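You operate a simulated robot arm through the tools that you are given. There is no shell and no other tool. Be economical: measure what you need, move in short steps, check, and stop when the job is done.

You run a simulated robot arm. Do the job below in one go: nothing can be reset, and whatever is moved stays where it is left.

Task
Fetch the blue milk carton and stand it on top of the clear medium cups. Put the red token on top of the blue reel. Take the blue token and put it on top of the yellow striped packet. Take the yellow starry packet on the top of the steel counter and put it away on the low table. Close the red drawer. Put the yellow dotted packet in the deep brown tray. Take the green striped packet and leave it on the blue card tray. Take the yellow bar on the top of the steel table and put it away on the top of the steel counter. Take the blue striped packet and leave it on the green card tray. Put the cup carton from the low shelf of the long bench on the red tray. Pull the drawer left of the sink open. The order is free. Set down upright: blue milk carton, cup carton.

Only the result counts: the job must be done as asked and must still hold three seconds after the hand-in. Knocking over, shifting, dropping, spilling or breaking anything else fails it.

Robot
A 7-joint arm with a vacuum gripper on a trunk, on a base that drives. Base frame: it is fixed to the floor where the robot stands at the start and does not move with it; the origin is under the middle of the robot, x ahead of it, y to its left, z up; the surface under the hand at the start is at about z = 840. Readings come in mm, rad, newtons and seconds.
With the tool pointing down near the work surface it reaches from about 100 to 620 mm from the robot's upright axis, wherever it stands. Its first joint turns from -1.204 to 3.002 rad. Places, roughly: blue card tray (14x23x3 cm) [1400, -4100, 900]; blue milk carton [750, 0, 1000]; blue reel (6x6x5 cm) [3300, -3400, 900]; blue striped packet (9x4x4 cm) [-1600, -1600, 900]; blue token (4x4x2 cm) [3400, -3600, 900]; cup carton [-1500, 0, 250]; deep brown tray (15x20x5 cm) [3400, -7400, 500]; drawer left of the sink [1400, -3000, 800]; green card tray (14x23x3 cm) [-1700, -2100, 900]; green striped packet (9x4x4 cm) [3400, -7100, 500]; low table [3500, -7200, 500]; medium cups [750, -250, 1000]; red drawer [1500, -5500, 1000]; red token (4x4x2 cm) [3500, -3600, 900]; red tray (17x19x11 cm) [-1700, -5000, 900]; top of the steel counter [3500, -3700, 800]; yellow bar [-1750, -1750, 750]; yellow dotted packet (5x5x5 cm) [3400, -7100, 500]; yellow starry packet (9x4x4 cm) [3200, -4200, 900]; yellow striped packet (5x5x6 cm) [3400, -7000, 600]. Payload 1.06 kg.
Tool frame: the origin (TCP) lies in the middle of the cups' lips, and z points out of the cups. The gripper has 1 cup of 24 mm across, covering 24 by 24 mm (tool x, y); the bellows give 8 mm. With the vacuum on, a cup seals on a smooth face that it is pressed against (1 to 4 N); it does not hold porous or soft things. The pull reaches 23 N.
Orientation is that of the tool frame in the base frame, as a unit quaternion [x, y, z, w]. With the cups facing straight down, the tool's x points along the base's -x, its y along +y and its z along -z.

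Tools
- The arm moves only by the tool servo_tool. Its argument "plan" is a list of rows, each a list of 3 entries, a list of its own where there are three numbers: the shift along the tool's x, y, z in units of 30 mm (1.0 is 30 mm), then the turn, a rotation vector about the tool's x, y, z in units of 8 degrees (1.0 is 8 degrees), then the vacuum: 1 switches it on, 0 off. In form: [[[x, y, z], [wx, wy, wz], vac], ...]. A call has 1 to 10 rows; each row shifts and turns the commanded pose from where the row before left it, along the tool's axes as they then stand. A call with a number of a shift or a turn outside -1 to 1 is refused whole. Rows are played at 5 a second. More than 50 mm and 0.15 rad between two rows, or a gripper value outside its range, and nothing of the call is played. A pose out of reach is approached as far as the arm can. The call stops where the force on the tool passes 40 N (or 10 N more than at its start, if that is more) or the arm is blocked; 0.2 s more then pass. The pull builds up within a second once a cup has sealed. Time passes only in rows, and 0.2 s behind the last, so rows that do not move give it time. The reply holds the time, the measured pose of the TCP, the force on the tool along the base axes and the pull of the vacuum, in the units named above and with some noise, with the torque about the TCP (base axes, N m) and any sound that the robot's microphone picked up, and new pictures: "pictures" is both (left out), scene, wrist or none.
- Cameras (640 x 400 px; columns grow to the right, rows downward): "scene" is now at [166.2, -47.8, 1218]; the picture's right is [-0.50, -0.86, 0.00], its down [-0.03, 0.01, -1.00] and it looks along [0.86, -0.50, -0.03] (base axes); focal length 214 px, centre (320, 200). "wrist" rides on the gripper at [78, 19, -96] in the tool frame; the picture's right is [-0.24, 0.97, 0.00], its down [-0.71, -0.17, -0.69] and it looks along [-0.67, -0.16, 0.73] (tool axes); focal length 243 px, centre (320, 200).
- lift_body(by): slides the trunk up (or, below 0, down) by that many mm; the arm and the scene camera ride with it, the base frame stays. It gives what a move gives, with no picture.
- roll_base(legs): drives the robot by 1 to 6 legs, each [ahead, left, turn to the left] in mm, mm and rad, along the robot's own axes; the way and the turn of a leg run together, so that a leg with both is an arc; at most 1500 mm and 3.142 rad a leg. The arm and the cameras ride along, it lands a little off, and it stops where it bumps. It gives what a move gives, and a new picture of the scene camera.
- head_to(pan, tilt): turns the head with the scene camera to pan (to the left, within 1.396 rad either way) and tilt (down, from -0.506 to 1.204), counted from straight ahead of the robot. It gives what a move gives, and a new picture of the scene camera.
- locate(camera, pixels): for up to 12 pixels [column, row] of the newest picture of that camera ("zoom" is the newest enlarged one), the place [x, y, z] in the base frame of the surface seen there, good to about 2 mm, but the place of the scene camera against the robot may be out by one fixed shift of up to 12 mm in any direction. The clock stands still meanwhile.
- zoom(camera, box): a new picture of the part [left, top, right, bottom] of that camera's present view, enlarged. The clock stands still meanwhile.
- hand_in(): hands the job in; it is judged then, once.

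Go step by step. Measure first, check grasps and placings, and put right what went wrong. The budget is 350 turns and 360 pictures, counting those below and the enlarged ones. Unless the task says otherwise, let go and move clear before handing in, and close with one line.

The tools are called as name(argument=value, ...) on one line, values as JSON. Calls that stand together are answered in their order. servo_tool: Moves the arm, as the interface text tells. Its arguments: {"type":"object","properties":{"plan":{"type":"array","items":{"type":"array"}},"pictures":{"type":"string","enum":["both","scene","wrist","none"]}},"required":["plan"]} The other tools are called the same way: lift_body (by) slides the trunk up or down; roll_base (legs) drives the base; head_to (pan, tilt) turns the head that bears the scene camera; locate (camera, pixels) gives the place of the surface under pixels of a picture; zoom (camera, box) takes an enlarged picture of a part of a camera's view; hand_in () hands the job in.

At the start:

```text
time: 0.0
position: [280.5, -188.1, 1252.9]
orientation: [0.0, 1.0, 0.0, 0.0]
force: [-0.5, 0.1, 0.4]
torque: [0.0, 0.01, 0.01]
pull: 0.0
trunk travel left (down, up): [-329.0, 163.0]
robot x, y, heading: [1.7, -0.2, -0.0]
head pan, tilt: [-0.525, 0.03]
```

scene: 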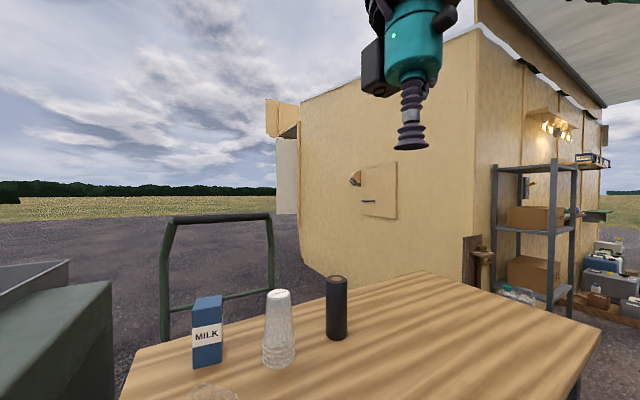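
wrist: 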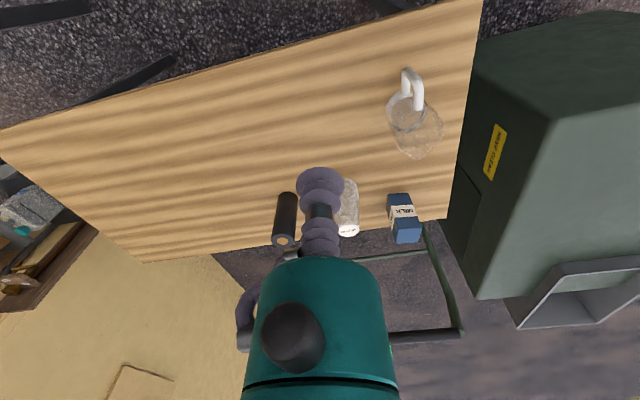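

The scene picture shows the milk carton (207,330), stacked clear cups (280,330) and a black cylinder on the table. I'll tilt the head down to measure them.

head_to(pan=-0.2, tilt=0.5)

```text
time: 0.9
position: [280.9, -187.6, 1251.8]
orientation: [0.0, 1.0, 0.0, 0.0]
force: [-0.1, -0.3, -1.1]
torque: [-0.03, 0.0, 0.0]
pull: 0.0
trunk travel left (down, up): [-329.0, 163.0]
robot x, y, heading: [-1.1, -2.9, -0.002]
head pan, tilt: [-0.201, 0.499]
```

scene: 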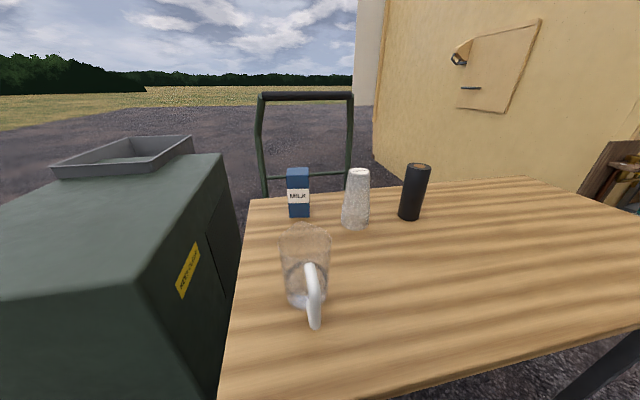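

zoom(camera="scene", box=[260, 140, 460, 265])

locate(camera="scene", pixels=[[298, 171], [298, 214], [359, 171], [355, 226], [418, 166], [409, 218], [310, 330], [250, 250], [330, 240], [120, 165], [212, 180], [130, 270]])

```text
3.20 times, centred on (360, 202) of scene
```

zoom: 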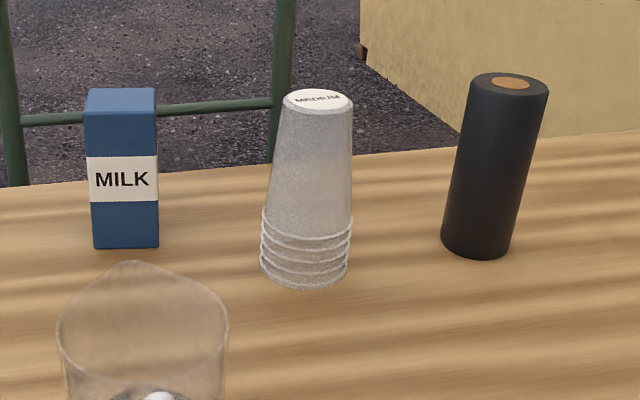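

```text
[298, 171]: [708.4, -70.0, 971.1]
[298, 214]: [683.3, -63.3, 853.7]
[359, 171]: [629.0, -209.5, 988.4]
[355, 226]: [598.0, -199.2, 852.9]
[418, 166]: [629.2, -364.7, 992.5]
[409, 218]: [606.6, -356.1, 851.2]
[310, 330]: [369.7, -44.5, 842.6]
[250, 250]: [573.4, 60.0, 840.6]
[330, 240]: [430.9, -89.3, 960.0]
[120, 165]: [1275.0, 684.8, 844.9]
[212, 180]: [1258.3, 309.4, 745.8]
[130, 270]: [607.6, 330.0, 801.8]
```

servo_tool(plan=[[[0, 0, 0], [0, 0, 0], 0]], pictures="wrist")

locate(camera="wrist", pixels=[[400, 200], [405, 233], [393, 196], [411, 196], [347, 232], [349, 182], [284, 240], [200, 80], [350, 38], [470, 5], [408, 72], [480, 150]])

zoom(camera="wrist", box=[260, 130, 460, 255])

```text
time: 1.3
position: [280.5, -188.1, 1252.7]
orientation: [0.001, 1.0, 0.0, 0.0]
force: [0.2, 0.8, 0.5]
torque: [0.04, -0.01, 0.01]
pull: 0.0
trunk travel left (down, up): [-329.0, 163.0]
robot x, y, heading: [2.8, -0.1, -0.0]
head pan, tilt: [-0.201, 0.499]
```

wrist: 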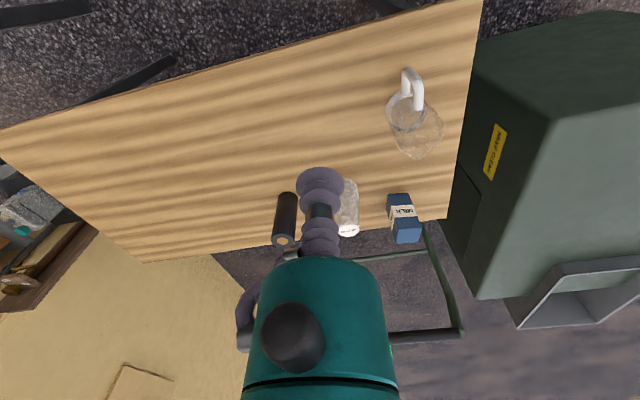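

```text
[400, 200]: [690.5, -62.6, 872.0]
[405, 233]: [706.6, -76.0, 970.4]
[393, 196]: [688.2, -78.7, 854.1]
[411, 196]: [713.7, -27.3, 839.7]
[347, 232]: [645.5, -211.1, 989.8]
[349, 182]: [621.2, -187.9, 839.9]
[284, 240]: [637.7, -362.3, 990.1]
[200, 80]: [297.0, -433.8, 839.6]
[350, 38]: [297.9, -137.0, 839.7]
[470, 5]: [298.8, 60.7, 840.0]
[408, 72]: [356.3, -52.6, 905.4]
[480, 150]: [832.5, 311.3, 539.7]
```

```text
3.20 times, centred on (360, 192) of wrist
```

zoom: 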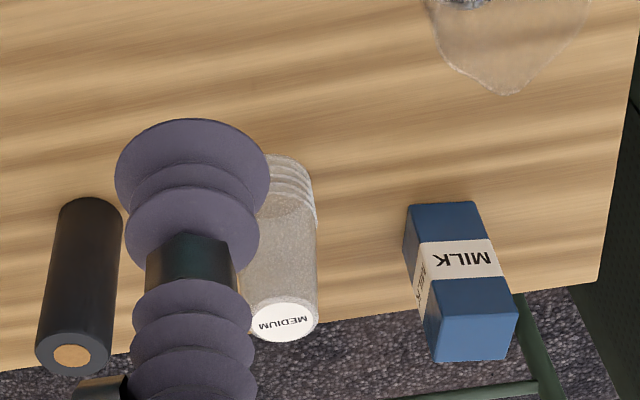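

The table edge lies at x≈297 and the carton at about x=705, beyond reach. I'll roll forward 100 mm.

locate(camera="zoom", pixels=[[475, 335], [442, 316], [514, 316], [505, 355], [438, 358], [283, 318], [258, 322], [312, 318], [283, 303], [283, 336]])

roll_base(legs=[[110, 0, 0]])

```text
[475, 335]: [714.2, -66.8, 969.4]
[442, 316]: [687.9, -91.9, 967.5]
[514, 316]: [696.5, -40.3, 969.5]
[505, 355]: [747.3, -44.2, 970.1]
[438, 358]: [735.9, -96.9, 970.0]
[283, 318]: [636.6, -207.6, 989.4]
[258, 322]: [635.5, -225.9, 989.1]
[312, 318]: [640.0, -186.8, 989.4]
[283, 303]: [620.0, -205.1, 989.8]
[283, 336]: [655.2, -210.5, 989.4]
```

```text
time: 2.4
position: [346.0, -191.9, 1252.5]
orientation: [0.003, 1.0, 0.0, -0.001]
force: [-0.1, 1.0, 0.5]
torque: [0.0, -0.01, -0.02]
pull: 0.1
trunk travel left (down, up): [-329.0, 163.0]
robot x, y, heading: [68.2, -1.8, -0.006]
head pan, tilt: [-0.201, 0.499]
stopped in leg 1: the robot was blocked; the commanded pose is now the measured one
```

scene: 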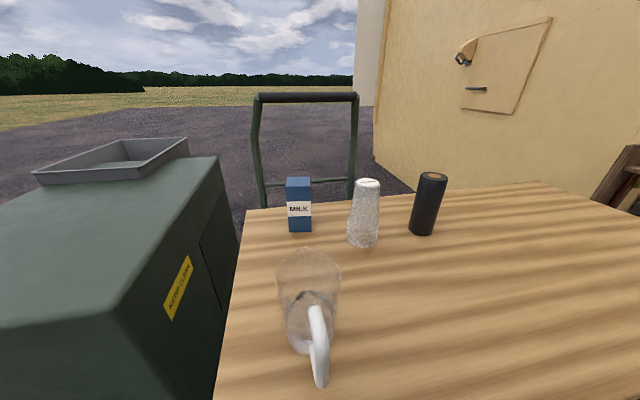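

servo_tool(plan=[[[-1, 0.35, 0.5], [0, 0, 0], 0], [[-1, 0.35, 0.5], [0, 0, 0], 0], [[-1, 0.35, 0.5], [0, 0, 0], 0], [[-1, 0.35, 0.5], [0, 0, 0], 0], [[-1, 0.35, 0.5], [0, 0, 0], 0], [[-1, 0.35, 0.5], [0, 0, 0], 0], [[-1, 0.35, 0.5], [0, 0, 0], 0], [[-1, 0.35, 0.5], [0, 0, 0], 0], [[-1, 0.35, 0.5], [0, 0, 0], 0], [[-1, 0.35, 0.5], [0, 0, 0], 0]], pictures="both")

```text
time: 4.6
position: [579.3, -168.9, 1060.5]
orientation: [0.003, 1.0, -0.001, -0.001]
force: [0.8, 0.3, 1.3]
torque: [0.0, 0.02, -0.05]
pull: 0.1
out of reach, approached as far as the arm can: row 5, 6, 7, 8, 9, 10
trunk travel left (down, up): [-329.0, 163.0]
robot x, y, heading: [67.7, -4.9, -0.004]
head pan, tilt: [-0.201, 0.499]
```

scene: 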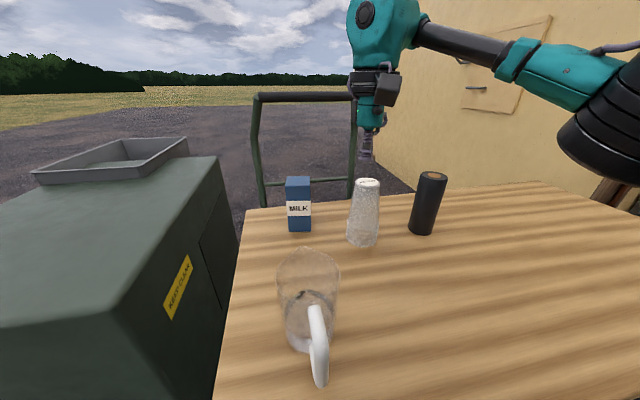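
wrist: 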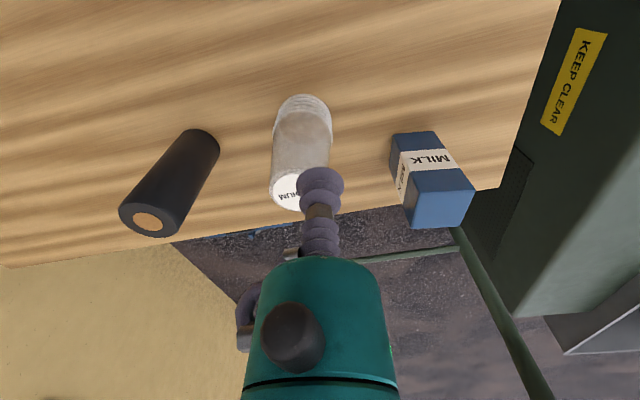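

lift_body(by=163)

servo_tool(plan=[[[-1, 0.5, 0.0], [0, 0, 0], 0], [[-1, 0.5, 0.0], [0, 0, 0], 0], [[-1, 0.5, 0.0], [0, 0, 0], 0], [[-1, 0.5, 0.5], [0, 0, 0], 0]], pictures="both")

```text
time: 6.5
position: [463.8, -170.7, 1410.2]
orientation: [0.004, 0.979, -0.001, 0.202]
force: [0.2, -1.0, -0.5]
torque: [0.04, 0.02, 0.04]
pull: 0.1
trunk travel left (down, up): [-492.0, 0.0]
robot x, y, heading: [67.1, -3.4, -0.005]
head pan, tilt: [-0.201, 0.499]
```

```text
time: 7.5
position: [497.9, -185.3, 1387.3]
orientation: [0.005, 0.979, 0.0, 0.202]
force: [0.5, -0.7, 0.6]
torque: [0.01, 0.01, -0.01]
pull: 0.1
out of reach, approached as far as the arm can: row 1, 2, 3, 4
trunk travel left (down, up): [-492.0, 0.0]
robot x, y, heading: [67.9, -3.2, -0.011]
head pan, tilt: [-0.201, 0.499]
```

scene: 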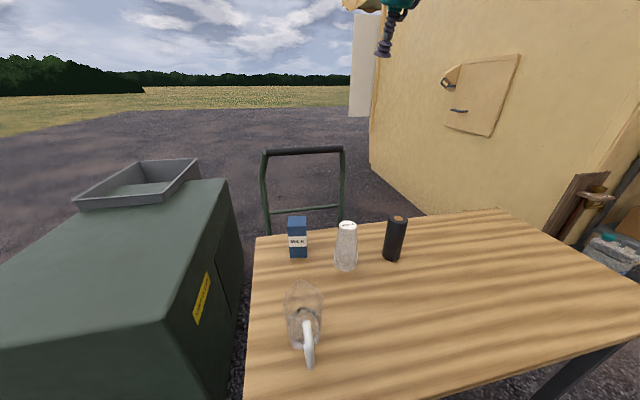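
wrist: 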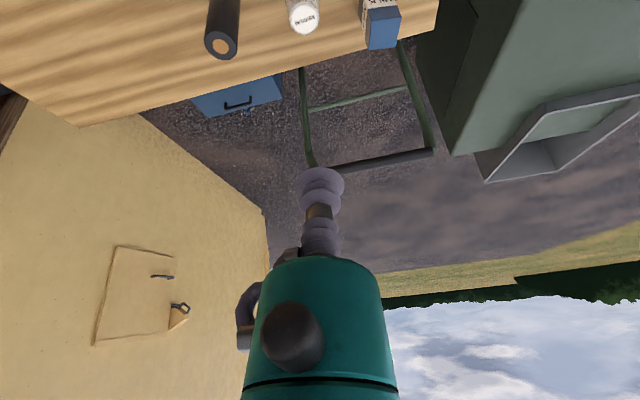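

servo_tool(plan=[[[0.3, 0, 0.5], [0, 0.97, 0], 0], [[0.3, 0, 0.5], [0, 0.97, 0], 0], [[0.3, 0, 0.5], [0, 0.975, 0], 0], [[0, 0, 1], [0, 0, 0], 0], [[0, 0, 1], [0, 0, 0], 0], [[0, 0, 1], [0, 0, 0], 0], [[0, 0, 1], [0, 0, 0], 0], [[0, 0, 1], [0, 0, 0], 0], [[0, 0, 1], [0, 0, 0], 0], [[0, 0, 1], [0, 0, 0], 0]], pictures="none")

```text
time: 9.7
position: [472.1, -193.2, 1116.7]
orientation: [0.006, 1.0, 0.001, 0.0]
force: [-0.1, 0.1, 0.1]
torque: [0.05, -0.02, -0.03]
pull: 0.0
out of reach, approached as far as the arm can: row 1, 2, 3
trunk travel left (down, up): [-492.0, 0.0]
robot x, y, heading: [69.3, -3.5, -0.008]
head pan, tilt: [-0.201, 0.499]
```

servo_tool(plan=[[[-1, 0.5, 0.2], [0, 0, 0], 0], [[-1, 0.5, 0.2], [0, 0, 0], 0], [[-1, 0.5, 0.2], [0, 0, 0], 0], [[-1, 0.5, 0.2], [0, 0, 0], 0], [[-1, 0.5, 0.2], [0, 0, 0], 0], [[-1, 0.7, 0.2], [0, 0, 0], 0], [[-1, 0.8, 0.2], [0, 0, 0], 0]], pictures="both")

```text
time: 11.3
position: [551.0, -173.1, 1083.8]
orientation: [0.006, 1.0, 0.001, 0.001]
force: [0.8, 0.3, -0.1]
torque: [-0.01, -0.01, 0.0]
pull: 0.1
out of reach, approached as far as the arm can: row 3, 4, 5, 6, 7
trunk travel left (down, up): [-492.0, 0.0]
robot x, y, heading: [65.4, -4.2, -0.009]
head pan, tilt: [-0.201, 0.499]
```

scene: 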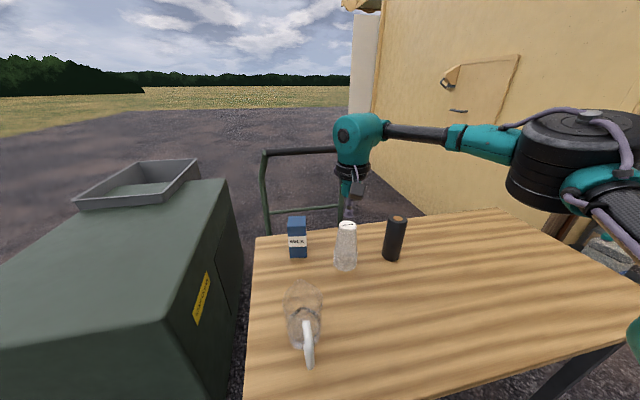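
wrist: 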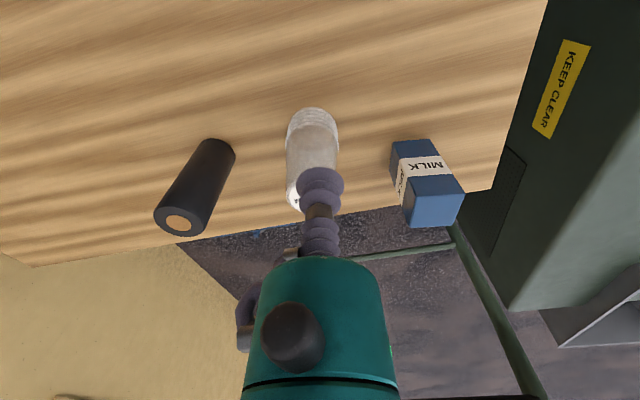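

locate(camera="scene", pixels=[[590, 120], [585, 150], [480, 140], [430, 133], [345, 135], [600, 180], [635, 345], [540, 190]])

head_to(pan=-1.0, tilt=0.6)

```text
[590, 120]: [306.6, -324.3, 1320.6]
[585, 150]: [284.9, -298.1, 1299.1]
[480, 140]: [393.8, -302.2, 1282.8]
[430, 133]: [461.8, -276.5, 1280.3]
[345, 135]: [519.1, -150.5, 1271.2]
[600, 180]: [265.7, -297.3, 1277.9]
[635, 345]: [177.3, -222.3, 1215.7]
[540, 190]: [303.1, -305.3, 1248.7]
```

```text
time: 12.4
position: [549.7, -174.4, 1082.7]
orientation: [0.005, 1.0, 0.0, 0.001]
force: [0.0, 0.1, 0.9]
torque: [0.02, -0.07, -0.01]
pull: 0.1
trunk travel left (down, up): [-492.0, 0.0]
robot x, y, heading: [63.2, -1.5, -0.008]
head pan, tilt: [-1.0, 0.6]
```

scene: 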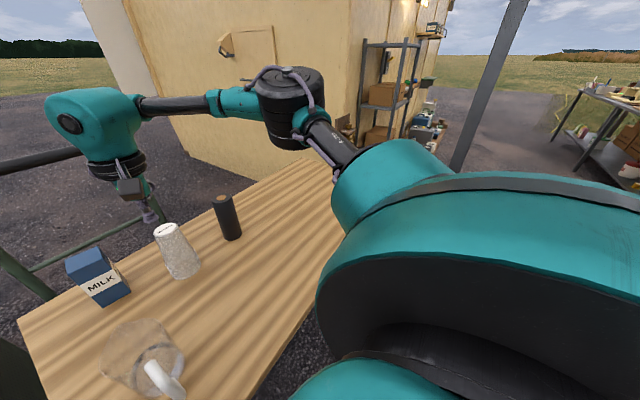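

The first joint seems to sit at its right limit (elbow out to the right), so I'll retract and turn the base right so that the targets lie to its left.

servo_tool(plan=[[[1, 0, -0.8], [0, 0, 0], 0], [[1, 0, -0.8], [0, 0, 0], 0], [[1, 0, -0.8], [0, 0, 0], 0], [[1, 0, -0.8], [0, 0, 0], 0], [[1, 0, -0.8], [0, 0, 0], 0], [[1, 0, -0.8], [0, 0, 0], 0]], pictures="none")

roll_base(legs=[[-30, -120, 0], [0, 0, -0.9]])

```text
time: 13.8
position: [364.0, -172.1, 1224.9]
orientation: [0.006, 1.0, 0.001, 0.001]
force: [-0.3, 0.3, 0.9]
torque: [0.03, -0.04, 0.02]
pull: 0.0
trunk travel left (down, up): [-492.0, 0.0]
robot x, y, heading: [71.2, -4.9, -0.005]
head pan, tilt: [-1.0, 0.6]
```

```text
time: 14.5
position: [365.2, -171.1, 1224.1]
orientation: [0.005, 1.0, 0.001, 0.0]
force: [0.0, -0.3, -0.6]
torque: [0.0, 0.01, -0.03]
pull: 0.1
trunk travel left (down, up): [-492.0, 0.0]
robot x, y, heading: [65.7, -4.2, -0.005]
head pan, tilt: [-1.0, 0.6]
stopped in leg 1: the robot was blocked; the commanded pose is now the measured one
```

scene: 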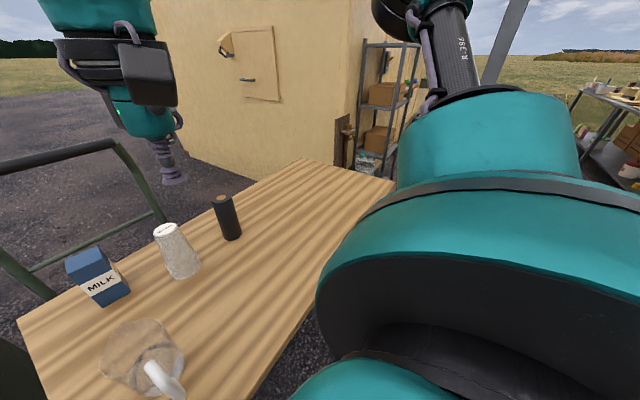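

roll_base(legs=[[-80, 0, 0], [0, 0, -0.9]])

```text
time: 17.8
position: [45.0, -340.9, 1224.3]
orientation: [0.431, 0.902, 0.001, 0.0]
force: [1.2, 0.0, -0.3]
torque: [-0.02, -0.03, 0.01]
pull: 0.1
trunk travel left (down, up): [-492.0, 0.0]
robot x, y, heading: [-19.0, -3.8, -0.885]
head pan, tilt: [-1.0, 0.6]
```

scene: 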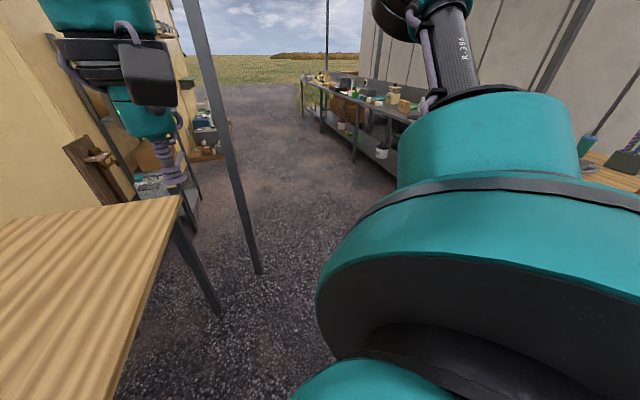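

roll_base(legs=[[101, -82, 0], [70, 86, 0]])

head_to(pan=0.6, tilt=0.6)

```text
time: 20.2
position: [155.2, -470.2, 1224.5]
orientation: [0.432, 0.902, 0.0, 0.0]
force: [-0.3, 0.6, 0.9]
torque: [0.02, 0.03, -0.02]
pull: 0.0
trunk travel left (down, up): [-492.0, 0.0]
robot x, y, heading: [97.0, -132.6, -0.892]
head pan, tilt: [-1.0, 0.6]
```

scene: 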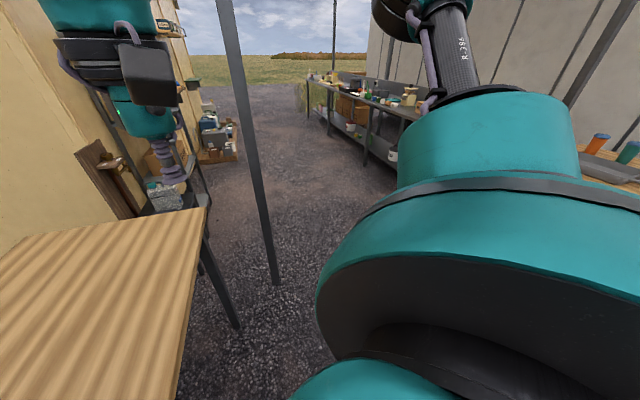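

```text
time: 21.9
position: [156.8, -469.9, 1224.0]
orientation: [0.431, 0.902, 0.002, 0.001]
force: [0.6, -0.1, 1.1]
torque: [-0.01, -0.02, 0.01]
pull: 0.0
trunk travel left (down, up): [-492.0, 0.0]
robot x, y, heading: [92.8, -133.8, -0.893]
head pan, tilt: [0.6, 0.6]
```

scene: 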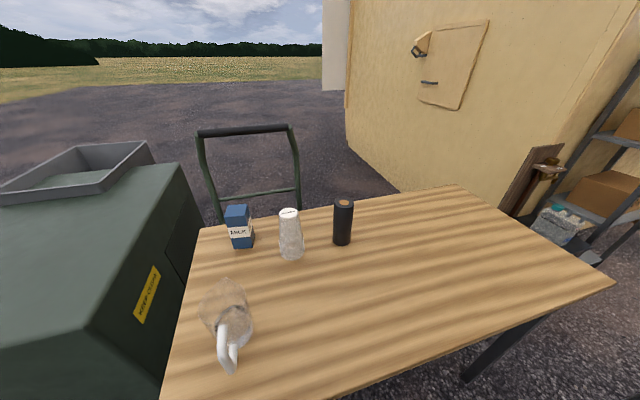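

roll_base(legs=[[38, 46, 0]])

```text
time: 22.9
position: [176.8, -477.6, 1224.1]
orientation: [0.432, 0.902, 0.001, 0.001]
force: [-0.1, -0.6, -0.2]
torque: [-0.02, -0.01, 0.0]
pull: 0.1
trunk travel left (down, up): [-492.0, 0.0]
robot x, y, heading: [118.3, -136.9, -0.893]
head pan, tilt: [0.6, 0.6]
stopped in leg 1: the robot was blocked; the commanded pose is now the measured one
```

scene: 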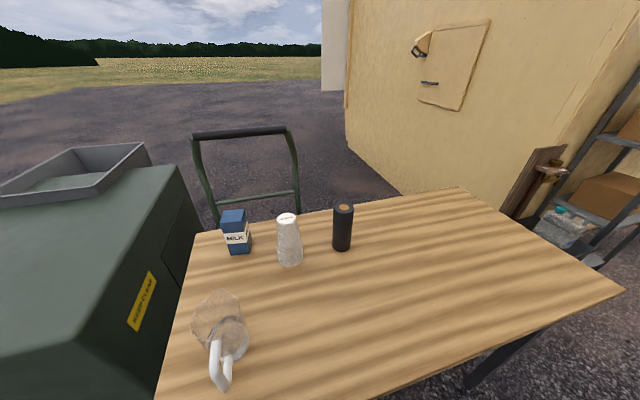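

servo_tool(plan=[[[0, 1, 0], [0, 0, 0], 0], [[0, 1, 0], [0, 0, 0], 0], [[0, 1, 0], [0, 0, 0], 0], [[0, 1, 0], [0, 0, 0], 0], [[0, 1, 0], [0, 0, 0], 0], [[0, 1, 0], [0, 0, 0], 0], [[0, 1, 0], [0, 0, 0], 0], [[0, 1, 0.4], [0, 0, 0], 0], [[0, 1, 0.4], [0, 0, 0], 0], [[0, 1, 0.4], [0, 0, 0], 0]], pictures="none")

servo_tool(plan=[[[0, 1, 0], [0, 0, 0], 0], [[0, 1, 0], [0, 0, 0], 0], [[0, 1, 0], [0, 0, 0], 0], [[0, 1, 0], [0, 0, 0], 0], [[0, 1, 0], [0, 0, 0], 0], [[0, 1, 0], [0, 0, 0], 0], [[0, 1, 0], [0, 0, 0], 0], [[0, 1, 0.4], [0, 0, 0], 0], [[0, 1, 0.4], [0, 0, 0], 0], [[0, 1, 0.4], [0, 0, 0], 0]], pictures="wrist")

```text
time: 25.1
position: [253.7, -419.5, 1223.5]
orientation: [0.432, 0.902, 0.0, 0.001]
force: [-0.1, -0.3, 0.0]
torque: [0.01, 0.02, 0.01]
pull: 0.0
out of reach, approached as far as the arm can: row 4, 5, 6, 7, 8, 9, 10
trunk travel left (down, up): [-492.0, 0.0]
robot x, y, heading: [116.7, -140.6, -0.889]
head pan, tilt: [0.6, 0.6]
```

```text
time: 27.2
position: [254.5, -410.3, 1202.5]
orientation: [0.432, 0.902, 0.001, 0.0]
force: [-0.1, 0.0, -0.6]
torque: [0.01, 0.0, 0.02]
pull: 0.1
out of reach, approached as far as the arm can: row 1, 2, 3, 4, 5, 6, 7, 8, 9, 10
trunk travel left (down, up): [-492.0, 0.0]
robot x, y, heading: [115.7, -138.8, -0.89]
head pan, tilt: [0.6, 0.6]
```

wrist: 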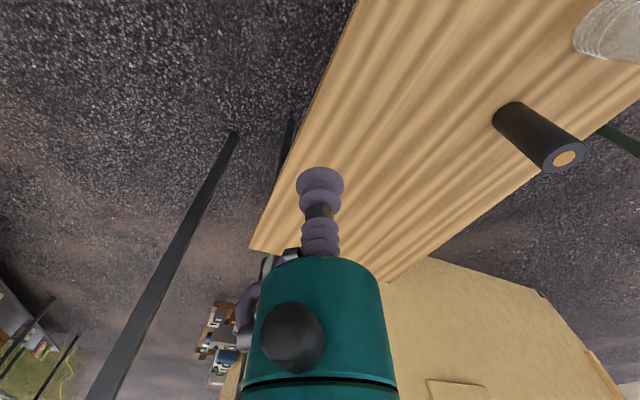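

The motion left is blocked while the tool yaw stays fixed, possibly a wrist joint limit. I'll test moving left while yawing the tool left (negative about tool z).

servo_tool(plan=[[[0, 0, 0], [0, 0, -1], 0], [[0, 0, 0], [0, 0, -1], 0], [[0, 0, 0], [0, 0, -1], 0], [[0, 1, 0], [0, 0, -1], 0], [[0, 1, 0], [0, 0, -1], 0], [[0, 1, 0], [0, 0, -1], 0]], pictures="none")

```text
time: 28.6
position: [252.9, -440.4, 1229.5]
orientation: [0.049, 0.999, 0.0, 0.0]
force: [-0.4, -0.4, -0.2]
torque: [0.01, 0.03, 0.01]
pull: 0.0
out of reach, approached as far as the arm can: row 4, 5, 6
trunk travel left (down, up): [-492.0, 0.0]
robot x, y, heading: [115.6, -138.5, -0.891]
head pan, tilt: [0.6, 0.6]
```

servo_tool(plan=[[[-0.7, 0.7, 0], [0, 0, 0], 0], [[-0.7, 0.7, 0], [0, 0, 0], 0]], pictures="none")

head_to(pan=-0.3, tilt=0.3)

```text
time: 29.2
position: [259.8, -434.7, 1229.0]
orientation: [0.028, 1.0, 0.0, 0.002]
force: [0.6, -0.5, 0.1]
torque: [-0.01, -0.02, -0.01]
pull: 0.2
out of reach, approached as far as the arm can: row 1, 2
trunk travel left (down, up): [-492.0, 0.0]
robot x, y, heading: [116.4, -137.7, -0.891]
head pan, tilt: [0.6, 0.6]
```

```text
time: 30.4
position: [258.8, -434.5, 1228.8]
orientation: [0.028, 1.0, -0.001, 0.003]
force: [0.0, -1.2, -0.6]
torque: [0.04, -0.01, 0.0]
pull: 0.1
trunk travel left (down, up): [-492.0, 0.0]
robot x, y, heading: [117.5, -140.6, -0.897]
head pan, tilt: [-0.3, 0.3]
```

scene: 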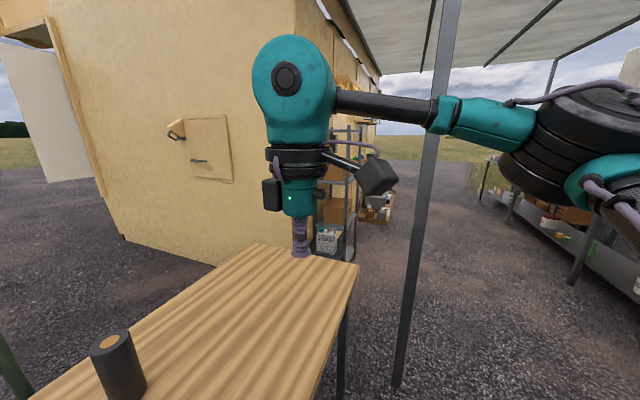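

locate(camera="scene", pixels=[[428, 150], [405, 350], [570, 140], [480, 120], [620, 190]])

```text
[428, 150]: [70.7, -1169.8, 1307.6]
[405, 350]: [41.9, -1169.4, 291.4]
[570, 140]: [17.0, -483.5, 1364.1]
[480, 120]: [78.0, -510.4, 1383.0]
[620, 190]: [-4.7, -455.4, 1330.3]
```

servo_tool(plan=[[[0.78, -0.63, 0], [0, 0, 0], 0], [[0.78, -0.63, 0], [0, 0, 0], 0], [[0.78, -0.63, 0], [0, 0, 0], 0], [[0.78, -0.63, 0], [0, 0, 0], 0], [[0.78, -0.63, 0], [0, 0, 0], 0], [[0.78, -0.63, 0], [0, 0, 0], 0], [[0.78, -0.63, 0], [0, 0, 0], 0], [[0.78, -0.63, 0], [0, 0, 0], 0]], pictures="scene")

```text
time: 32.2
position: [97.7, -484.8, 1210.3]
orientation: [0.029, 1.0, 0.0, 0.001]
force: [0.5, 0.1, 1.1]
torque: [0.01, -0.02, 0.02]
pull: 0.0
out of reach, approached as far as the arm can: row 4, 5, 6, 7, 8
trunk travel left (down, up): [-492.0, 0.0]
robot x, y, heading: [115.6, -140.5, -0.89]
head pan, tilt: [-0.3, 0.3]
```

scene: 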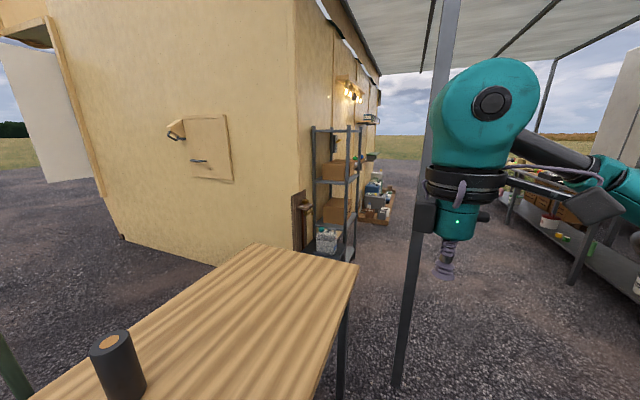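

head_to(pan=-1.0, tilt=0.35)

```text
time: 33.3
position: [97.4, -484.3, 1210.0]
orientation: [0.028, 1.0, -0.001, 0.0]
force: [0.5, -0.1, -0.2]
torque: [-0.02, -0.01, 0.0]
pull: 0.1
trunk travel left (down, up): [-492.0, 0.0]
robot x, y, heading: [117.1, -144.5, -0.891]
head pan, tilt: [-1.0, 0.351]
```

scene: 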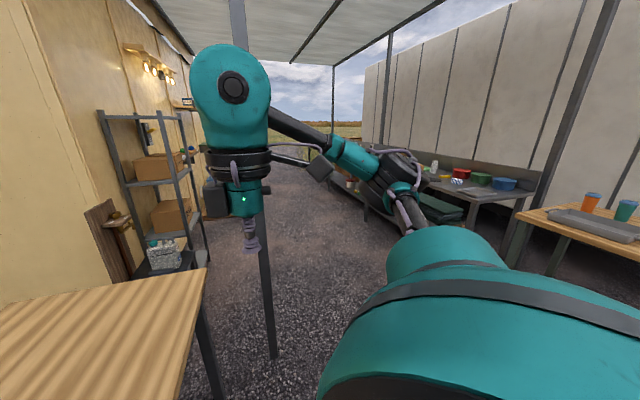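

locate(camera="scene", pixels=[[395, 160], [380, 180], [355, 160], [290, 125], [235, 85], [410, 195], [410, 215], [450, 250], [420, 310], [530, 300], [400, 370]])

```text
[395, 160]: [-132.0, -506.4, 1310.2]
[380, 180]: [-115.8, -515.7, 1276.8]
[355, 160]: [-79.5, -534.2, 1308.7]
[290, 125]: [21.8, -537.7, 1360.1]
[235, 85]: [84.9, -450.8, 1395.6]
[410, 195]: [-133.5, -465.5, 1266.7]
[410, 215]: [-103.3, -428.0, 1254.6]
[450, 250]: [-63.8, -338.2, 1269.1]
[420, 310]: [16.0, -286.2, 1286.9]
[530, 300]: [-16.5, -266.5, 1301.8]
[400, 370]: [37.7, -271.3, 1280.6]
```

Elbow readings suggest joint 1 near its right limit now, and the tool yaw relative to the arm differs from the start. I'll lower the trunk, restore the yaw relation, and test a rigid arc to the left.

lift_body(by=-100)

servo_tool(plan=[[[0, 0, 0], [0, 0, 1], 0], [[0, 0, 0], [0, 0, 1], 0], [[0, 0, 0], [0, 0, 1], 0], [[0, 0, 0], [0, 0, 1], 0], [[0, 0, 0], [0, 0, 1], 0], [[0, 0, 0], [0, 0, 1], 0]], pictures="none")

```text
time: 34.6
position: [98.4, -483.0, 1109.4]
orientation: [0.028, 1.0, 0.0, 0.001]
force: [-0.3, -0.9, -0.7]
torque: [0.01, 0.0, 0.02]
pull: 0.0
trunk travel left (down, up): [-392.0, 100.0]
robot x, y, heading: [119.0, -140.5, -0.889]
head pan, tilt: [-1.0, 0.351]
```

```text
time: 36.0
position: [99.0, -483.9, 1108.0]
orientation: [0.433, 0.901, 0.0, 0.001]
force: [0.3, -0.6, 0.2]
torque: [0.01, 0.04, 0.02]
pull: 0.1
trunk travel left (down, up): [-392.0, 100.0]
robot x, y, heading: [115.8, -138.3, -0.896]
head pan, tilt: [-1.0, 0.351]
```

servo_tool(plan=[[[-0.53, 0.6, 0], [0, 0, -0.5], 0], [[-0.53, 0.6, 0], [0, 0, -0.5], 0], [[-0.53, 0.6, 0], [0, 0, -0.5], 0], [[-0.53, 0.6, 0], [0, 0, -0.5], 0], [[-0.53, 0.6, 0], [0, 0, -0.5], 0], [[-0.53, 0.6, 0], [0, 0, -0.5], 0], [[-0.53, 0.6, 0], [0, 0, -0.5], 0], [[-0.53, 0.6, 0], [0, 0, -0.5], 0], [[-0.53, 0.6, 0], [0, 0, -0.5], 0], [[-0.53, 0.6, 0], [0, 0, -0.5], 0]], pictures="none")

```text
time: 38.2
position: [293.7, -474.3, 1119.9]
orientation: [0.114, 0.994, 0.0, 0.001]
force: [-0.5, 0.5, -0.7]
torque: [0.0, 0.01, 0.01]
pull: 0.0
out of reach, approached as far as the arm can: row 9, 10
trunk travel left (down, up): [-392.0, 100.0]
robot x, y, heading: [116.9, -143.0, -0.892]
head pan, tilt: [-1.0, 0.351]
```

servo_tool(plan=[[[0.97, -0.86, 0], [0, 0, 0.75], 0], [[0.97, -0.86, 0], [0, 0, 0.75], 0], [[0.97, -0.86, 0], [0, 0, 0.75], 0], [[0.97, -0.86, 0], [0, 0, 0.75], 0], [[0.97, -0.86, 0], [0, 0, 0.75], 0], [[0.97, -0.86, 0], [0, 0, 0.75], 0], [[0.97, -0.86, 0], [0, 0, 0.75], 0], [[0.97, -0.86, 0], [0, 0, 0.75], 0], [[0.97, -0.86, 0], [0, 0, 0.75], 0], [[0.97, -0.86, 0], [0, 0, 0.75], 0]], pictures="scene")

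```text
time: 40.5
position: [-78.3, -495.0, 1118.3]
orientation: [0.582, 0.814, 0.002, 0.001]
force: [0.3, -0.5, -0.4]
torque: [0.04, 0.0, -0.02]
pull: 0.1
trunk travel left (down, up): [-392.0, 100.0]
robot x, y, heading: [114.3, -138.7, -0.894]
head pan, tilt: [-1.0, 0.351]
```

scene: 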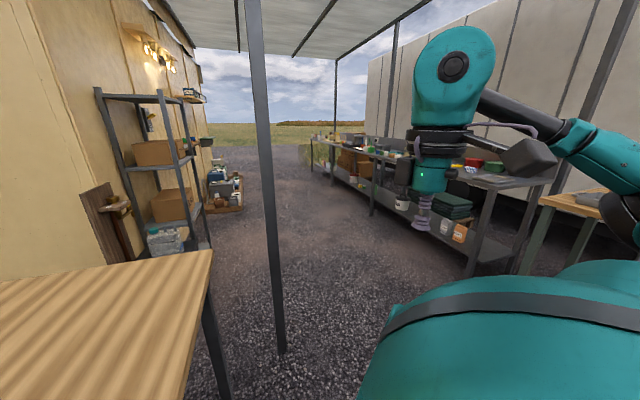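

Rightward arcs work with no limit, so this arm works on the robot's right side. One more test arc.

servo_tool(plan=[[[0.97, -0.86, 0], [0, 0, 0.75], 0], [[0.97, -0.86, 0], [0, 0, 0.75], 0], [[0.97, -0.86, 0], [0, 0, 0.75], 0], [[0.97, -0.86, 0], [0, 0, 0.75], 0], [[0.97, -0.86, 0], [0, 0, 0.75], 0], [[0.97, -0.86, 0], [0, 0, 0.75], 0]], pictures="none")

```text
time: 41.9
position: [-163.3, -454.3, 1096.6]
orientation: [0.805, 0.593, 0.0, 0.001]
force: [-0.4, -0.7, 0.2]
torque: [-0.02, 0.03, -0.02]
pull: 0.0
out of reach, approached as far as the arm can: row 3, 4, 5, 6
trunk travel left (down, up): [-392.0, 100.0]
robot x, y, heading: [118.6, -142.0, -0.891]
head pan, tilt: [-1.0, 0.351]
```

head_to(pan=-1.3, tilt=0.9)

locate(camera="scene", pixels=[[320, 50], [320, 120], [320, 200], [320, 280], [320, 360], [100, 100], [200, 200], [450, 200], [550, 300], [200, 330], [450, 100], [560, 80]])

```text
time: 42.8
position: [-162.6, -455.3, 1095.3]
orientation: [0.805, 0.594, 0.001, 0.0]
force: [0.6, -0.6, -0.2]
torque: [-0.01, -0.04, 0.02]
pull: 0.1
trunk travel left (down, up): [-392.0, 100.0]
robot x, y, heading: [118.4, -137.8, -0.893]
head pan, tilt: [-1.3, 0.901]
```

scene: 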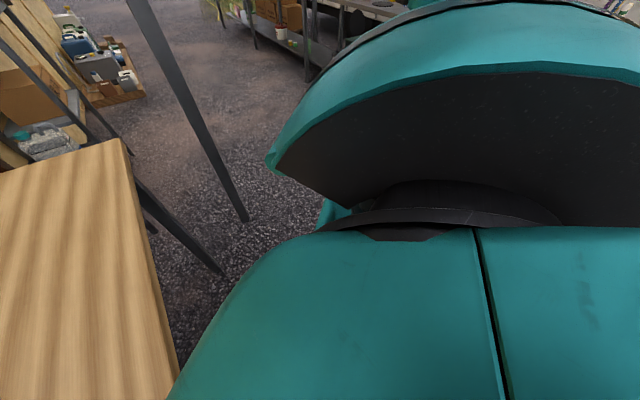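

```text
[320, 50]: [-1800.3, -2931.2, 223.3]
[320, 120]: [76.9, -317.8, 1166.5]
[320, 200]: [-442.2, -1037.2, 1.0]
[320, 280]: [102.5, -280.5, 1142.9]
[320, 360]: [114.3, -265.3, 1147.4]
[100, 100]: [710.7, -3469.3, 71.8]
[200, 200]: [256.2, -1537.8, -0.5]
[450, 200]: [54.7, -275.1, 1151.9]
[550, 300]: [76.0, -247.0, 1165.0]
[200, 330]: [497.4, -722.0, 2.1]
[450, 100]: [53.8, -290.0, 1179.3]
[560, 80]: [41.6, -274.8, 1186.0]
```

servo_tool(plan=[[[0, 1, 0], [0, 0, 0], 0], [[0, 1, 0], [0, 0, 0], 0], [[0, 1, 0], [0, 0, 0], 0], [[0, 1, 0], [0, 0, 0], 0], [[0, 1, 0], [0, 0, 0], 0], [[0, 1, 0], [0, 0, 0], 0], [[0, 1, 0], [0, 0, 0], 0], [[0, 1, 0], [0, 0, 0], 0], [[0, 1, 0], [0, 0, 0], 0], [[0, 1, 0], [0, 0, 0], 0]], pictures="none")

servo_tool(plan=[[[0, 0, 1], [0, 0, -1], 0], [[0, 0, 1], [0, 0, -1], 0], [[0, 0, 1], [0, 0, -1], 0], [[0, 0, 1], [0, 0, -1], 0], [[0, 0, 1], [0, 0, -1], 0], [[0, 0, 1], [0, 0, -1], 0], [[0, 0, 1], [0, 0, -1], 0]], pictures="none")

lift_body(by=100)

```text
time: 45.0
position: [130.3, -544.8, 1095.5]
orientation: [0.804, 0.594, 0.0, 0.002]
force: [0.2, 0.9, 0.3]
torque: [-0.02, 0.0, -0.05]
pull: 0.1
trunk travel left (down, up): [-392.0, 100.0]
robot x, y, heading: [116.8, -137.7, -0.89]
head pan, tilt: [-1.3, 0.901]
```

```text
time: 46.6
position: [128.9, -545.2, 884.9]
orientation: [0.43, 0.903, 0.001, 0.0]
force: [0.8, 0.0, 0.1]
torque: [0.01, 0.04, 0.0]
pull: 0.2
trunk travel left (down, up): [-392.0, 100.0]
robot x, y, heading: [115.1, -142.7, -0.89]
head pan, tilt: [-1.3, 0.901]
```

```text
time: 48.0
position: [127.4, -544.5, 986.1]
orientation: [0.432, 0.902, 0.001, 0.001]
force: [0.0, -1.1, 0.3]
torque: [-0.03, 0.05, 0.01]
pull: 0.0
trunk travel left (down, up): [-492.0, 0.0]
robot x, y, heading: [118.7, -139.8, -0.891]
head pan, tilt: [-1.3, 0.901]
```

servo_tool(plan=[[[0, 1, 0], [0, 0, 0], 0], [[0, 1, 0], [0, 0, 0], 0], [[0, 1, 0], [0, 0, 0], 0], [[0, 1, 0], [0, 0, 0], 0], [[0, 1, 0], [0, 0, 0], 0], [[0, 1, 0], [0, 0, 0], 0], [[0, 1, 0], [0, 0, 0], 0], [[0, 1, 0], [0, 0, 0], 0], [[0, 1, 0], [0, 0, 0], 0]], pictures="none")

```text
time: 50.0
position: [255.9, -427.0, 1007.3]
orientation: [0.432, 0.902, 0.001, 0.001]
force: [-0.4, -0.2, -0.6]
torque: [0.01, 0.0, -0.02]
pull: 0.0
out of reach, approached as far as the arm can: row 6, 7, 8, 9
trunk travel left (down, up): [-492.0, 0.0]
robot x, y, heading: [115.3, -142.0, -0.89]
head pan, tilt: [-1.3, 0.901]
```

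Left motion is a hard limit, so I'll work with surfaces on the robot's right. Raise and retract the tool, back off, then turn to face +y.

servo_tool(plan=[[[0, -1, -1], [0, 0, 0], 0], [[0, -1, -1], [0, 0, 0], 0], [[0, -1, -1], [0, 0, 0], 0], [[0, -1, -1], [0, 0, 0], 0], [[0, -1, -1], [0, 0, 0], 0]], pictures="none")

roll_base(legs=[[-44, -54, 0], [0, 0, 2.46], [-40, 0, 0]])

head_to(pan=-1.2, tilt=0.5)

```text
time: 51.1
position: [142.2, -521.7, 1153.2]
orientation: [0.432, 0.902, 0.001, 0.0]
force: [-0.6, -0.3, 1.0]
torque: [0.0, 0.01, 0.04]
pull: 0.0
trunk travel left (down, up): [-492.0, 0.0]
robot x, y, heading: [117.1, -140.3, -0.891]
head pan, tilt: [-1.3, 0.901]
```

```text
time: 58.7
position: [261.3, 134.2, 1154.1]
orientation: [0.712, -0.702, -0.001, 0.0]
force: [0.1, -0.6, 0.8]
torque: [-0.01, -0.01, 0.0]
pull: 0.1
trunk travel left (down, up): [-492.0, 0.0]
robot x, y, heading: [47.1, -181.6, 1.586]
head pan, tilt: [-1.3, 0.901]
```

scene: 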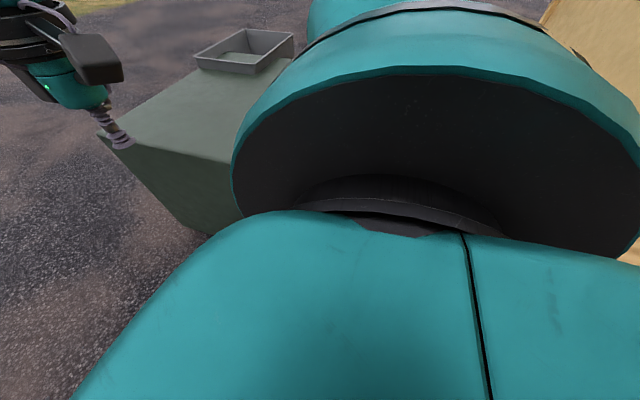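

```text
time: 59.5
position: [260.4, 136.3, 1152.6]
orientation: [0.713, -0.701, -0.002, 0.0]
force: [-0.2, 0.3, -0.2]
torque: [0.01, 0.01, -0.02]
pull: 0.0
trunk travel left (down, up): [-492.0, 0.0]
robot x, y, heading: [46.9, -177.0, 1.589]
head pan, tilt: [-1.201, 0.499]
```

scene: 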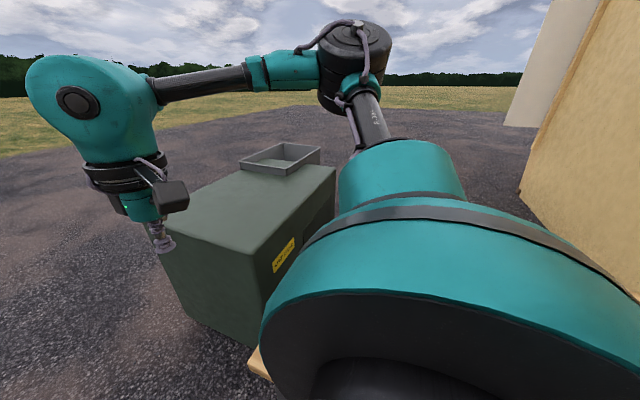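

servo_tool(plan=[[[0.3, -1, 0], [0, 0, 0], 0], [[0.3, -1, 0], [0, 0, 0], 0], [[0.3, -1, 0], [0, 0, 0], 0], [[0.3, -1, 0], [0, 0, 0], 0], [[0.3, -1, 0], [0, 0, 0], 0], [[0.3, -1, 0], [0, 0, 0], 0], [[0.3, -1, 0], [0, 0, 0], 0], [[0.3, -1, 0], [0, 0, 0], 0], [[0.3, -1, 0], [0, 0, 0], 0], [[0.3, -1, 0], [0, 0, 0], 0]], pictures="wrist")

```text
time: 61.7
position: [475.9, 62.9, 1145.8]
orientation: [0.712, -0.702, 0.0, 0.0]
force: [0.7, -0.2, 0.1]
torque: [0.02, -0.03, -0.01]
pull: 0.1
out of reach, approached as far as the arm can: row 6, 7, 8, 9, 10
trunk travel left (down, up): [-492.0, 0.0]
robot x, y, heading: [50.7, -180.1, 1.592]
head pan, tilt: [-1.201, 0.499]
```

wrist: 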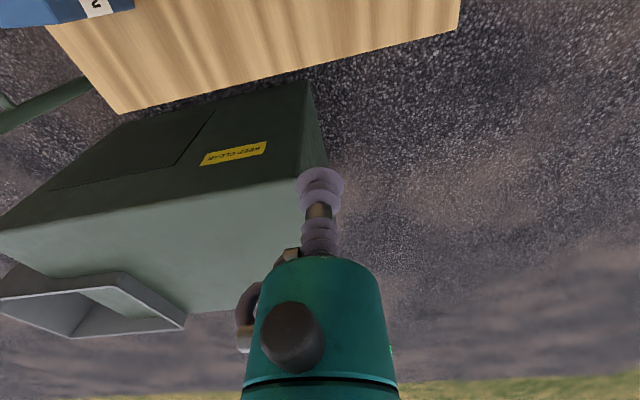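

servo_tool(plan=[[[0, 0, 0], [0, 0, 1], 0], [[0, 0, 0], [0, 0, 1], 0], [[0, 0, 0], [0, 0, 1], 0], [[0, 0, 0], [0, 0, 1], 0], [[0, 0, 0], [0, 0, 1], 0], [[0, 0, 0], [0, 0, 1], 0], [[0, 0, 0], [0, 0, 1], 0]], pictures="none")

```text
time: 63.3
position: [475.2, 62.2, 1146.0]
orientation: [-0.298, 0.955, 0.001, 0.0]
force: [0.2, -0.5, 0.0]
torque: [0.02, -0.04, 0.02]
pull: 0.3
trunk travel left (down, up): [-492.0, 0.0]
robot x, y, heading: [44.6, -181.8, 1.591]
head pan, tilt: [-1.201, 0.499]
```

servo_tool(plan=[[[-0.45, -0.9, 0], [0, 0, 0], 0], [[-0.45, -0.9, 0], [0, 0, 0], 0], [[-0.45, -0.9, 0], [0, 0, 0], 0], [[-0.45, -0.9, 0], [0, 0, 0], 0], [[-0.45, -0.9, 0], [0, 0, 0], 0], [[-0.45, -0.9, 0], [0, 0, 0], 0], [[-0.45, -0.9, 0], [0, 0, 0], 0], [[-0.45, -0.9, 0], [0, 0, 0], 0]], pictures="wrist")

```text
time: 65.1
position: [663.4, -12.3, 1138.5]
orientation: [-0.299, 0.954, 0.029, 0.008]
force: [-0.3, 1.0, 0.4]
torque: [-0.02, -0.03, -0.02]
pull: 0.1
out of reach, approached as far as the arm can: row 1, 2, 3, 4, 6, 8
trunk travel left (down, up): [-492.0, 0.0]
robot x, y, heading: [48.1, -178.4, 1.59]
head pan, tilt: [-1.201, 0.499]
```

wrist: 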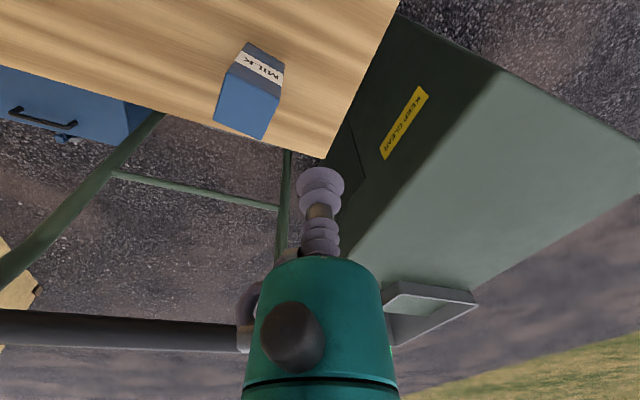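

servo_tool(plan=[[[0, 0, 0.8], [0, 0, 1], 0], [[0, 0, 0.8], [0, 0, 1], 0], [[0, 0, 0.8], [0, 0, 1], 0], [[0, 0, 0.5], [0, 0, 1], 0]], pictures="none")

```text
time: 66.1
position: [662.0, -7.7, 1050.9]
orientation: [-0.025, 0.999, 0.03, 0.0]
force: [0.2, 0.2, -0.6]
torque: [0.02, -0.07, -0.01]
pull: 0.0
trunk travel left (down, up): [-492.0, 0.0]
robot x, y, heading: [45.1, -178.8, 1.592]
head pan, tilt: [-1.201, 0.499]
```

servo_tool(plan=[[[-0.9, -1, 0], [0.43, 0, 0], 0], [[-0.9, -1, 0], [0, 0, 0], 0], [[0, 0, 0], [0, 0, 0], 0]], pictures="wrist")

```text
time: 66.9
position: [720.2, -68.1, 1048.3]
orientation: [-0.026, 1.0, -0.001, 0.001]
force: [0.3, -0.1, -0.1]
torque: [0.0, 0.02, 0.01]
pull: 0.1
trunk travel left (down, up): [-492.0, 0.0]
robot x, y, heading: [45.7, -181.6, 1.588]
head pan, tilt: [-1.201, 0.499]
```

wrist: 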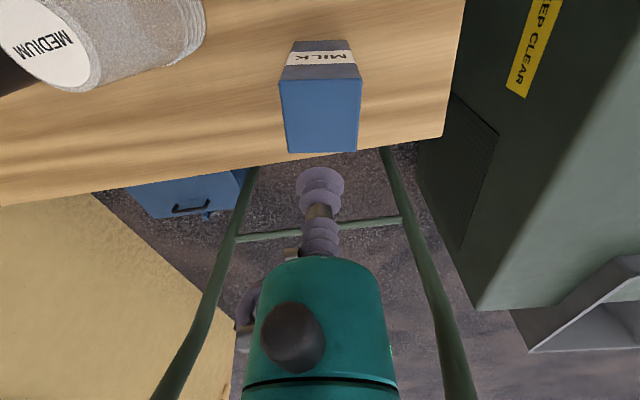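

Excellent: TCP is over the carton with the tool level. Check the carton and cup-top positions.

locate(camera="wrist", pixels=[[281, 82], [360, 80], [287, 151], [355, 149], [321, 115], [5, 30], [92, 40], [45, 3], [70, 85], [50, 45]])

```text
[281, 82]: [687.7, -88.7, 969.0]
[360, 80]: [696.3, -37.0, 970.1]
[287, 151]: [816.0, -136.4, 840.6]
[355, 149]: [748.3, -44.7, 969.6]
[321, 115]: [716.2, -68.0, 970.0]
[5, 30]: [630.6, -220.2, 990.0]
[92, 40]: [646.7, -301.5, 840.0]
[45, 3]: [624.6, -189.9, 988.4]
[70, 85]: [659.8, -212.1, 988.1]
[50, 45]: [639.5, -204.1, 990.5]
```

servo_tool(plan=[[[0.05, 0, 1], [0, 0, 0], 1], [[0, 0, 1], [0, 0, 0], 1], [[0, 0, 0.5], [0, 0, 0], 1], [[0, 0, 0.15], [0, 0, 0], 1], [[0, 0, 0], [0, 0, 0], 1]], pictures="none")

```text
time: 68.1
position: [714.4, -68.0, 970.2]
orientation: [-0.026, 1.0, 0.0, 0.001]
force: [-2.6, -3.5, 13.0]
torque: [0.03, 0.06, -0.01]
pull: 22.8
trunk travel left (down, up): [-492.0, 0.0]
robot x, y, heading: [48.6, -178.0, 1.592]
head pan, tilt: [-1.201, 0.499]
```

servo_tool(plan=[[[0, 0, -0.5], [0, 0, 0], 1], [[0, 0, -1], [0, 0, 0], 1], [[0, 0, -1], [0, 0, 0], 1], [[0.5, 0, -1], [0, 0, 0], 1], [[0.5, 0, -1], [0, 0, 0], 1], [[0.5, 0, -1], [0, 0, 0], 1], [[0.5, 0, -0.6], [0, 0, 0], 1], [[0, 0, 0], [0, 0, 0], 1]], pictures="wrist")

```text
time: 69.9
position: [666.3, -60.5, 1111.3]
orientation: [-0.025, 1.0, 0.0, 0.001]
force: [-0.2, -0.7, -4.8]
torque: [0.02, 0.04, 0.03]
pull: 23.5
out of reach, approached as far as the arm can: row 6, 7
trunk travel left (down, up): [-492.0, 0.0]
robot x, y, heading: [47.6, -178.2, 1.588]
head pan, tilt: [-1.201, 0.499]
```

wrist: 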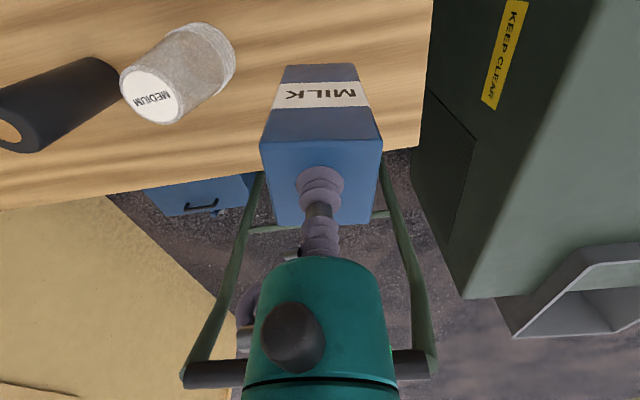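

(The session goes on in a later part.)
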